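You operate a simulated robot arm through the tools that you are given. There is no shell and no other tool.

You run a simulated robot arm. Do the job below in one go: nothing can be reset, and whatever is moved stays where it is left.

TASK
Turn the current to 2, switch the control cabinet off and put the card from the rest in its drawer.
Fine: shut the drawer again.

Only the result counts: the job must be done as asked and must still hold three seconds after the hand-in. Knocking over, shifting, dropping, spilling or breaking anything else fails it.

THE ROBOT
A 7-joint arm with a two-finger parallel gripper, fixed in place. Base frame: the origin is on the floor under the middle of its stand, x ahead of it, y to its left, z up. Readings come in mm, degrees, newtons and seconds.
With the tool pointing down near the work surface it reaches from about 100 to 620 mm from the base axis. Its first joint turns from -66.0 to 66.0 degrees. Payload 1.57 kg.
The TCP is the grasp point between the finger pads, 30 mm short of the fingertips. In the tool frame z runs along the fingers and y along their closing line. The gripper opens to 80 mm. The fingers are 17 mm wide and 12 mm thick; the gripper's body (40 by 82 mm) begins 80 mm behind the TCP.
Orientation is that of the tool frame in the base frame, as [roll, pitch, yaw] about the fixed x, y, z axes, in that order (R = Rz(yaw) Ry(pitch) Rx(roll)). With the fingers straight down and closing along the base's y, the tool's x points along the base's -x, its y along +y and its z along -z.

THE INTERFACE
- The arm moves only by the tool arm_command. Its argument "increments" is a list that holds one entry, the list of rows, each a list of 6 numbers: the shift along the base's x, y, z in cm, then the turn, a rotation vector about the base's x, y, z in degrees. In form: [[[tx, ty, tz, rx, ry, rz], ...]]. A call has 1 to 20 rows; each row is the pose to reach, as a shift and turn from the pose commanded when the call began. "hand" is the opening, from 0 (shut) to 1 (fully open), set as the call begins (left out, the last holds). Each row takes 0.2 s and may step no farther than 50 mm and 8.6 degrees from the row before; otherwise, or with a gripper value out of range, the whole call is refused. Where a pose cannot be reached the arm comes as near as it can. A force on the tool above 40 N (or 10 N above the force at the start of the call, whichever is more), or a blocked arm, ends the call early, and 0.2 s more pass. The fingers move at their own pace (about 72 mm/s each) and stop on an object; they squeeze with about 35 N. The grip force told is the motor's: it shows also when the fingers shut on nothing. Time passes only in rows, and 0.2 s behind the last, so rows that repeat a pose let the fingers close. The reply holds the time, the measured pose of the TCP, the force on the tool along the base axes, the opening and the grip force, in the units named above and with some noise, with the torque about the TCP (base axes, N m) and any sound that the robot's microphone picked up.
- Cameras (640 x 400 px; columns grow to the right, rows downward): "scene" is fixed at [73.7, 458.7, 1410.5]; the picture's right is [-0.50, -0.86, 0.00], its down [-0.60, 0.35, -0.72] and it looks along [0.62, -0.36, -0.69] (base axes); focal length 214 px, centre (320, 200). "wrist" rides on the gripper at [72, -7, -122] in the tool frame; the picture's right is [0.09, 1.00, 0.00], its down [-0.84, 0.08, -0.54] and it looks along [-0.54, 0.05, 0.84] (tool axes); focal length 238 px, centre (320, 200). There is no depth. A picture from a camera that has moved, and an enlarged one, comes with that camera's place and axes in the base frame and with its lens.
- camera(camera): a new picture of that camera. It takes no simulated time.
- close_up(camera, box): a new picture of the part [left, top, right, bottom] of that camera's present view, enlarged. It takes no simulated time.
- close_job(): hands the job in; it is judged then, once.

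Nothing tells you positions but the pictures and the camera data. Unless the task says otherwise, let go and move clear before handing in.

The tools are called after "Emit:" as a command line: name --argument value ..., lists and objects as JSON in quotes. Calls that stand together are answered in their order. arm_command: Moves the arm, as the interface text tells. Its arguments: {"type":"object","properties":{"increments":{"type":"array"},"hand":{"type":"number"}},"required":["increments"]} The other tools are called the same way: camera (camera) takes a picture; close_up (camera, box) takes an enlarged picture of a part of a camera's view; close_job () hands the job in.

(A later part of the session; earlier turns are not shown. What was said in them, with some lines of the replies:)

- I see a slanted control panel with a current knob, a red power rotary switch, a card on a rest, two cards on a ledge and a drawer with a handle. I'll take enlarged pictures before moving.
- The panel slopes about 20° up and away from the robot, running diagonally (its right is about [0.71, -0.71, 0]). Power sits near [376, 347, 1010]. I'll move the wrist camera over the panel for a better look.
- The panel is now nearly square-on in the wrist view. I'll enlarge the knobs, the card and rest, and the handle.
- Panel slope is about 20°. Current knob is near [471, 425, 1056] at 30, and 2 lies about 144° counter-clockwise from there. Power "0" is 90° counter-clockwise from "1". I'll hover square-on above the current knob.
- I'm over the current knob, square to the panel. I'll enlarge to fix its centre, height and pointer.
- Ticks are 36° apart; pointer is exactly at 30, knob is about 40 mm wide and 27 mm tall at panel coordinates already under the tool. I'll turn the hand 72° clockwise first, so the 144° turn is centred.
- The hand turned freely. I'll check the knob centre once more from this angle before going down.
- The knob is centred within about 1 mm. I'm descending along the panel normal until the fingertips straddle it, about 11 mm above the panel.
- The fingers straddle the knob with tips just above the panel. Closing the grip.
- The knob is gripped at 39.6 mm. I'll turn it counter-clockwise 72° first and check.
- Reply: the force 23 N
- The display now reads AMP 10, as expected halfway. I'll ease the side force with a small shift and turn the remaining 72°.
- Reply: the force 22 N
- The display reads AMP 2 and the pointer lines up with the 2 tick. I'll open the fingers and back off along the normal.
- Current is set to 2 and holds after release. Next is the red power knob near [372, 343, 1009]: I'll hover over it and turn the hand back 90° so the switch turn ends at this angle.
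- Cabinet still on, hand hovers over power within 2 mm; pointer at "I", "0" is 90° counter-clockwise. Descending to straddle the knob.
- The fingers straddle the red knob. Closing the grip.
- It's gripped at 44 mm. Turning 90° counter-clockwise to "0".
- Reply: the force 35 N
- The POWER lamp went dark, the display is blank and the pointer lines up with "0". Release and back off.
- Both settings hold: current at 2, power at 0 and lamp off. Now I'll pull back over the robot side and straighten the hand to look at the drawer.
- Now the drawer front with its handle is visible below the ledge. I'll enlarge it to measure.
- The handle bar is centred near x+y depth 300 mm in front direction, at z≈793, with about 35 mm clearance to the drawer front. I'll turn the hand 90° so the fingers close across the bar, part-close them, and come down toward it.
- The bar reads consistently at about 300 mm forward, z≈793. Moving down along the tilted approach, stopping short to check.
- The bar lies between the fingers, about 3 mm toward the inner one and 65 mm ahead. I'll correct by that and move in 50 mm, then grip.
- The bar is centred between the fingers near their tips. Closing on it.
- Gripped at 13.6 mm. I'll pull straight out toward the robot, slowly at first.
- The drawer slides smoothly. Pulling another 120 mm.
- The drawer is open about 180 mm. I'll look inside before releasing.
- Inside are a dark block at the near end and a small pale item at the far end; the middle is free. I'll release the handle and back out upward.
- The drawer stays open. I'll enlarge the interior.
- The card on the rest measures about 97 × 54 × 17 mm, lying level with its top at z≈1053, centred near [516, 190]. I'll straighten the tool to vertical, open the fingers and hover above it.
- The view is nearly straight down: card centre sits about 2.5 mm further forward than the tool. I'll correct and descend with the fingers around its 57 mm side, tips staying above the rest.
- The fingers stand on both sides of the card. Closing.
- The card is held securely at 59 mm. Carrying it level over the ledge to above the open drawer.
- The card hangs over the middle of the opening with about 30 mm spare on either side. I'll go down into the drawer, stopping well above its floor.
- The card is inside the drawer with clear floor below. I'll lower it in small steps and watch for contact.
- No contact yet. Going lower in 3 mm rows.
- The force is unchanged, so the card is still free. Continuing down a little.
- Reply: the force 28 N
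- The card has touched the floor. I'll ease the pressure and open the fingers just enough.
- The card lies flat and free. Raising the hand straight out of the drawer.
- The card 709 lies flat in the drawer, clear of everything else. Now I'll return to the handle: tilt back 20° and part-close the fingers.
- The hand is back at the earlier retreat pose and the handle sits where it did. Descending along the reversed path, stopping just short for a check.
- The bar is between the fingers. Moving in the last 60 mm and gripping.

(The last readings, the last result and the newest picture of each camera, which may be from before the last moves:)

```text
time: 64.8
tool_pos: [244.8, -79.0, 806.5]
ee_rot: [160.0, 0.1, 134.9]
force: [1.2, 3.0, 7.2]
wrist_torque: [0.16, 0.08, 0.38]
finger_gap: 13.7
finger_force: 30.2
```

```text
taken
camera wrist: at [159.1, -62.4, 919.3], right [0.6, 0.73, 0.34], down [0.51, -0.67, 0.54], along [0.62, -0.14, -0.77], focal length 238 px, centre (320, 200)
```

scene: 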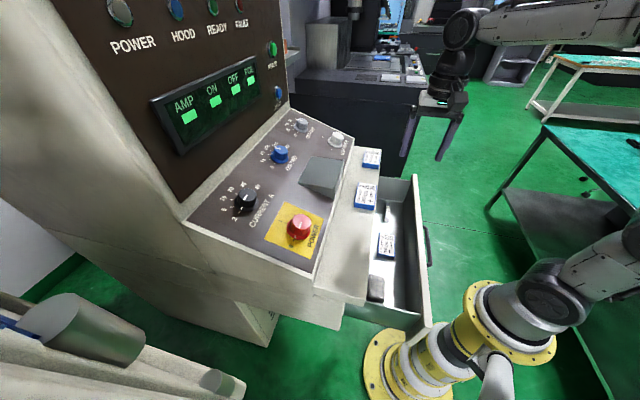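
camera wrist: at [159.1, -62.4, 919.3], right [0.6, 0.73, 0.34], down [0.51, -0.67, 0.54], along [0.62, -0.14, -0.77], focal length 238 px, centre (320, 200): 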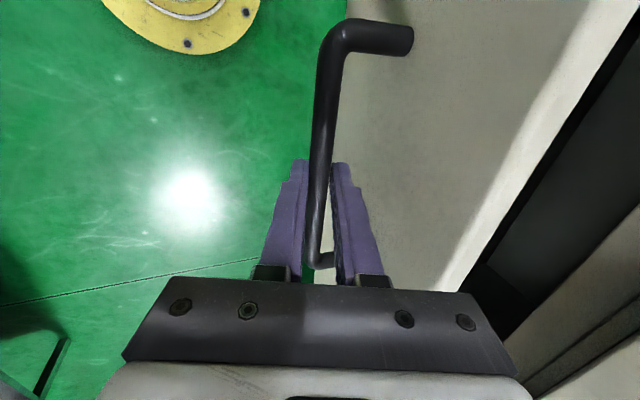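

The handle is gripped. Pushing the drawer gently back in.

Emit:
arm_command --increments '[[[0.4, 0.4, 0, 0, 0, 0], [1.0, 1.0, 0, 0, 0, 0], [1.7, 1.7, 0, 0, 0, 0], [2.4, 2.4, 0, 0, 0, 0], [3.1, 3.1, 0, 0, 0, 0], [3.8, 3.8, 0, 0, 0, 0], [4.5, 4.5, 0, 0, 0, 0], [5.2, 5.2, 0, 0, 0, 0], [5.9, 5.9, 0, 0, 0, 0], [6.6, 6.6, 0, 0, 0, 0], [7.3, 7.3, 0, 0, 0, 0], [8.0, 8.0, 0, 0, 0, 0], [8.7, 8.7, 0, 0, 0, 0], [9.4, 9.4, 0, 0, 0, 0], [10.1, 10.1, 0, 0, 0, 0], [10.7, 10.7, 0, 0, 0, 0], [11.2, 11.2, 0, 0, 0, 0], [11.6, 11.6, 0, 0, 0, 0], [11.6, 11.6, 0, 0, 0, 0]]]'

Emit:
camera --camera "scene"

Emit:
camera --camera "wrist"

```text
time: 68.8
tool_pos: [359.5, 37.9, 807.1]
ee_rot: [160.1, 0.0, 134.9]
force: [2.2, -3.9, -11.1]
wrist_torque: [0.19, 0.33, 0.44]
finger_gap: 13.8
finger_force: 30.3
```

```text
taken
```

scene: 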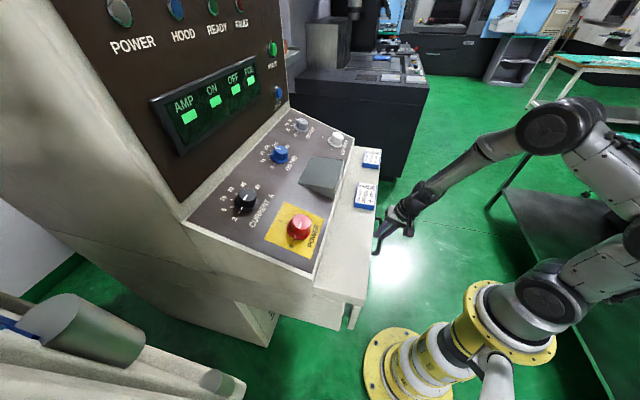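

```text
taken
camera wrist: at [275.1, 53.9, 920.0], right [0.6, 0.73, 0.34], down [0.51, -0.67, 0.54], along [0.62, -0.14, -0.77], focal length 238 px, centre (320, 200)
```

wrist: 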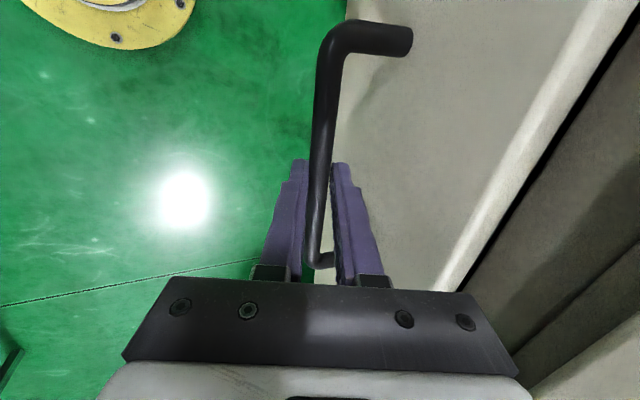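

About 16 mm remains. Pushing slowly until it seats.

Emit:
arm_command --increments '[[[0.25, 0.25, 0, 0, 0, 0], [0.5, 0.5, 0, 0, 0, 0], [0.7, 0.7, 0, 0, 0, 0], [0.9, 0.9, 0, 0, 0, 0], [1.05, 1.05, 0, 0, 0, 0], [1.15, 1.15, 0, 0, 0, 0], [1.25, 1.25, 0, 0, 0, 0], [1.25, 1.25, 0, 0, 0, 0]]]'

Emit:
camera --camera "wrist"

Emit:
close_up --camera "scene" --box '[300, 180, 440, 340]'

```text
time: 70.6
tool_pos: [371.7, 49.6, 807.1]
ee_rot: [160.0, -0.1, 135.0]
force: [-15.9, -11.2, 9.6]
wrist_torque: [0.21, 0.61, 0.51]
finger_gap: 13.9
finger_force: 29.9
```

```text
taken
camera wrist: at [287.0, 65.8, 920.1], right [0.6, 0.73, 0.34], down [0.51, -0.67, 0.53], along [0.62, -0.15, -0.77], focal length 238 px, centre (320, 200)
```

wrist: 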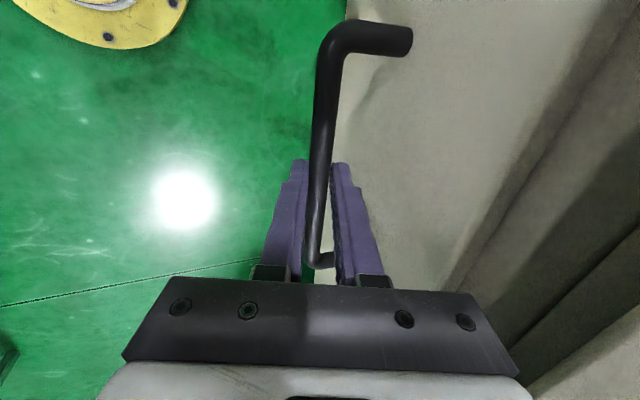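

```text
2.50 times, centred on (370, 260) of scene
camera zoom: at [73.2, 458.5, 1410.6], right [-0.5, -0.86, 0.0], down [-0.6, 0.35, -0.72], along [0.62, -0.36, -0.69], focal length 536 px, centre (195, 50)
```

zoom: 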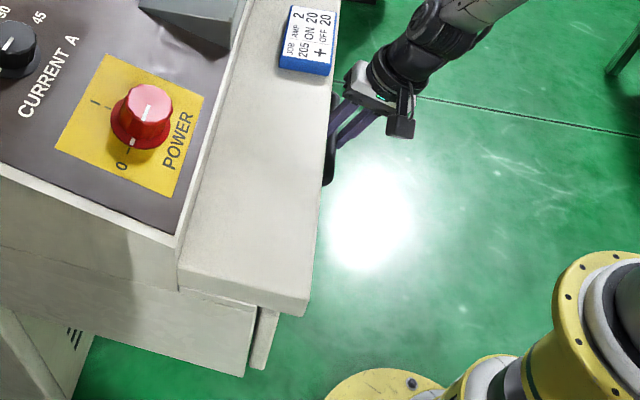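

The drawer is seated; the hand is back at its original closed position and feels the stop. Releasing and backing out along the approach path.

Emit:
arm_command --increments '[[[0, 0, 0, 0, 0, 0], [0, 0, 0, 0, 0, 0], [0, 0, 0, 0, 0, 0]]]' --hand 0.42

Emit:
arm_command --increments '[[[-0.3, -0.3, 0.94, 0, 0, 0], [-0.8, -0.8, 2.82, 0, 0, 0], [-1.55, -1.55, 5.64, 0, 0, 0], [-2.4, -2.4, 8.5, 0, 0, 0], [-4.0, -4.0, 12.0, 0, 0, 0], [-6.0, -6.0, 16.0, 0, 0, 0], [-8.0, -8.0, 20.0, 0, 0, 0], [-9.0, -9.0, 24.5, 0, 0, 0], [-9.0, -9.0, 29.0, 0, 0, 0], [-9.0, -9.0, 29.0, 0, 0, 0]]]'

Emit:
camera --camera "wrist"

Emit:
camera --camera "scene"

Emit:
close_up --camera "scene" --box '[200, 130, 400, 340]'

```text
time: 71.4
tool_pos: [374.0, 49.9, 807.2]
ee_rot: [160.0, 0.0, 135.0]
force: [-0.4, -0.4, -0.4]
wrist_torque: [-0.01, 0.03, 0.04]
finger_gap: 33.4
finger_force: 0.0
```

```text
time: 73.6
tool_pos: [279.1, -40.5, 1097.7]
ee_rot: [159.9, 0.0, 135.0]
force: [0.3, -0.8, 0.3]
wrist_torque: [0.01, 0.0, 0.01]
finger_gap: 33.8
finger_force: 0.0
```

```text
taken
camera wrist: at [194.2, -24.5, 1211.1], right [0.6, 0.73, 0.34], down [0.51, -0.67, 0.54], along [0.62, -0.15, -0.77], focal length 238 px, centre (320, 200)
```

wrist: 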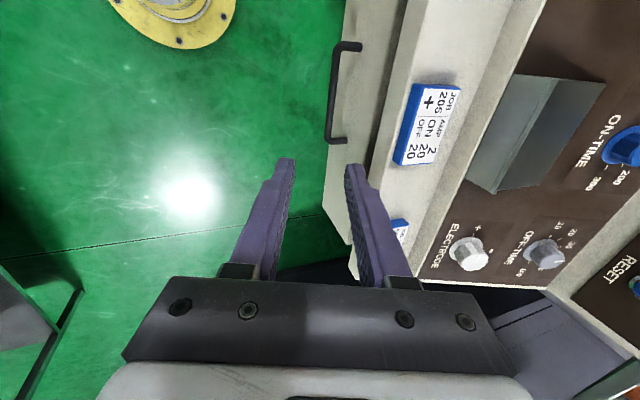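

```text
taken
```

scene: 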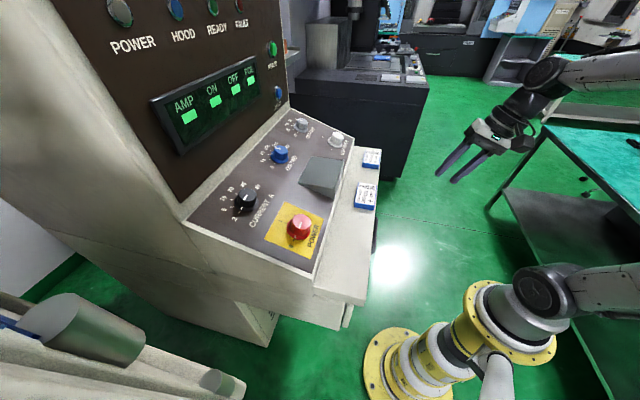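

```text
1.90 times, centred on (300, 235) of scene
camera zoom: at [73.6, 458.7, 1410.5], right [-0.5, -0.86, 0.0], down [-0.6, 0.35, -0.72], along [0.62, -0.36, -0.69], focal length 408 px, centre (358, 133)
```

zoom: 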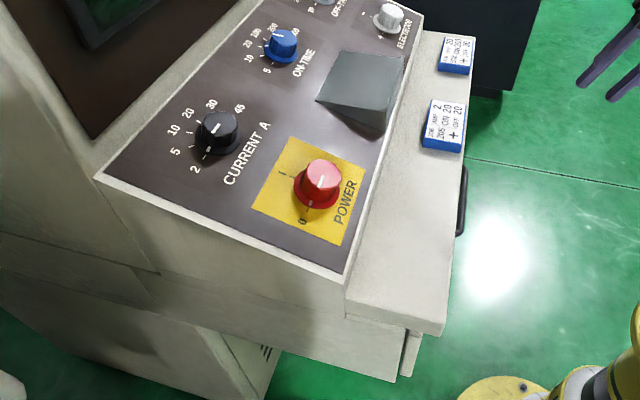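

Hand is clear. I'll compare the drawer with the starting crop and check the knobs one last time.

Emit:
close_up --camera "scene" --box '[220, 220, 400, 340]'

Emit:
close_up --camera "scene" --box '[200, 160, 360, 260]'

Emit:
close_up --camera "scene" --box '[180, 100, 400, 240]'

```text
3.33 times, centred on (310, 280) of scene
camera zoom: at [73.6, 458.7, 1410.5], right [-0.5, -0.86, 0.0], down [-0.6, 0.35, -0.72], along [0.62, -0.36, -0.69], focal length 715 px, centre (353, -67)
```

zoom: 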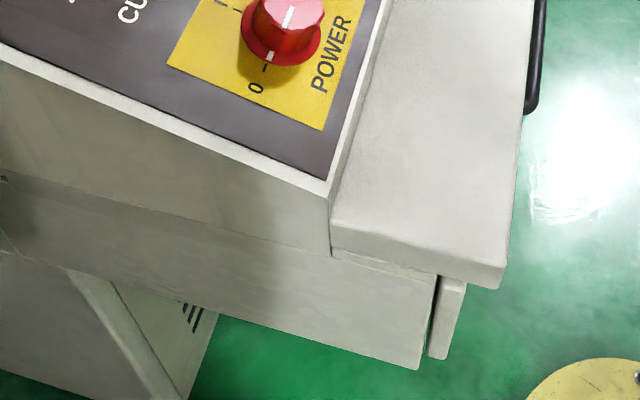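

```text
4.00 times, centred on (280, 210) of scene
camera zoom: at [73.6, 458.7, 1410.5], right [-0.5, -0.86, 0.0], down [-0.6, 0.35, -0.72], along [0.62, -0.36, -0.69], focal length 858 px, centre (480, 160)
```

zoom: 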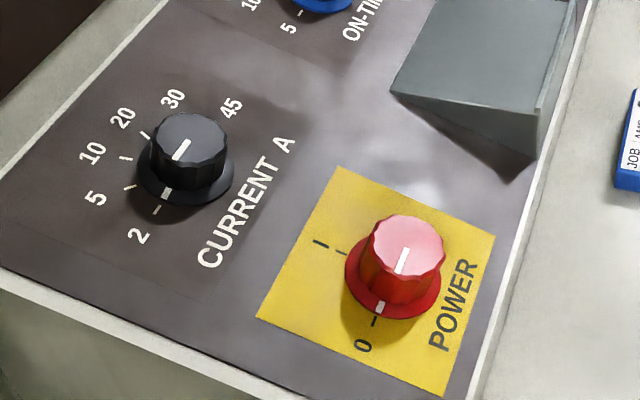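

```text
2.86 times, centred on (290, 170) of scene
camera zoom: at [73.6, 458.7, 1410.5], right [-0.5, -0.86, 0.0], down [-0.6, 0.35, -0.72], along [0.62, -0.36, -0.69], focal length 613 px, centre (406, 286)
```

zoom: 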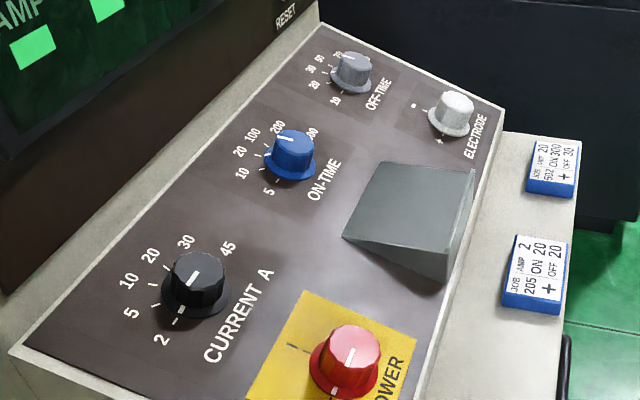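

The drawer looks exactly as at the start (shut), the current pointer is on 2, power is on 0 with the lamp out, the rest is empty and the other cards are untouched. Handing in.

Emit:
close_job

```text
The job is handed in.
```

The job is handed in, and every part was done as asked:

- **Current:** turned from 30 to 2. The display read AMP 2 after I let go of the knob.
- **Control cabinet:** the power switch is at 0, the POWER lamp is out and the display shows no values.
- **Card:** the job 709 card from the rest lies flat in the middle of the drawer, clear of the items already in there.
- **Drawer:** pushed back in until it reached its stop. In the scene camera it looks the same as at the start.

The two cards on the ledge and the other knobs look unmoved in the last pictures. The gripper is empty and clear of the cabinet.
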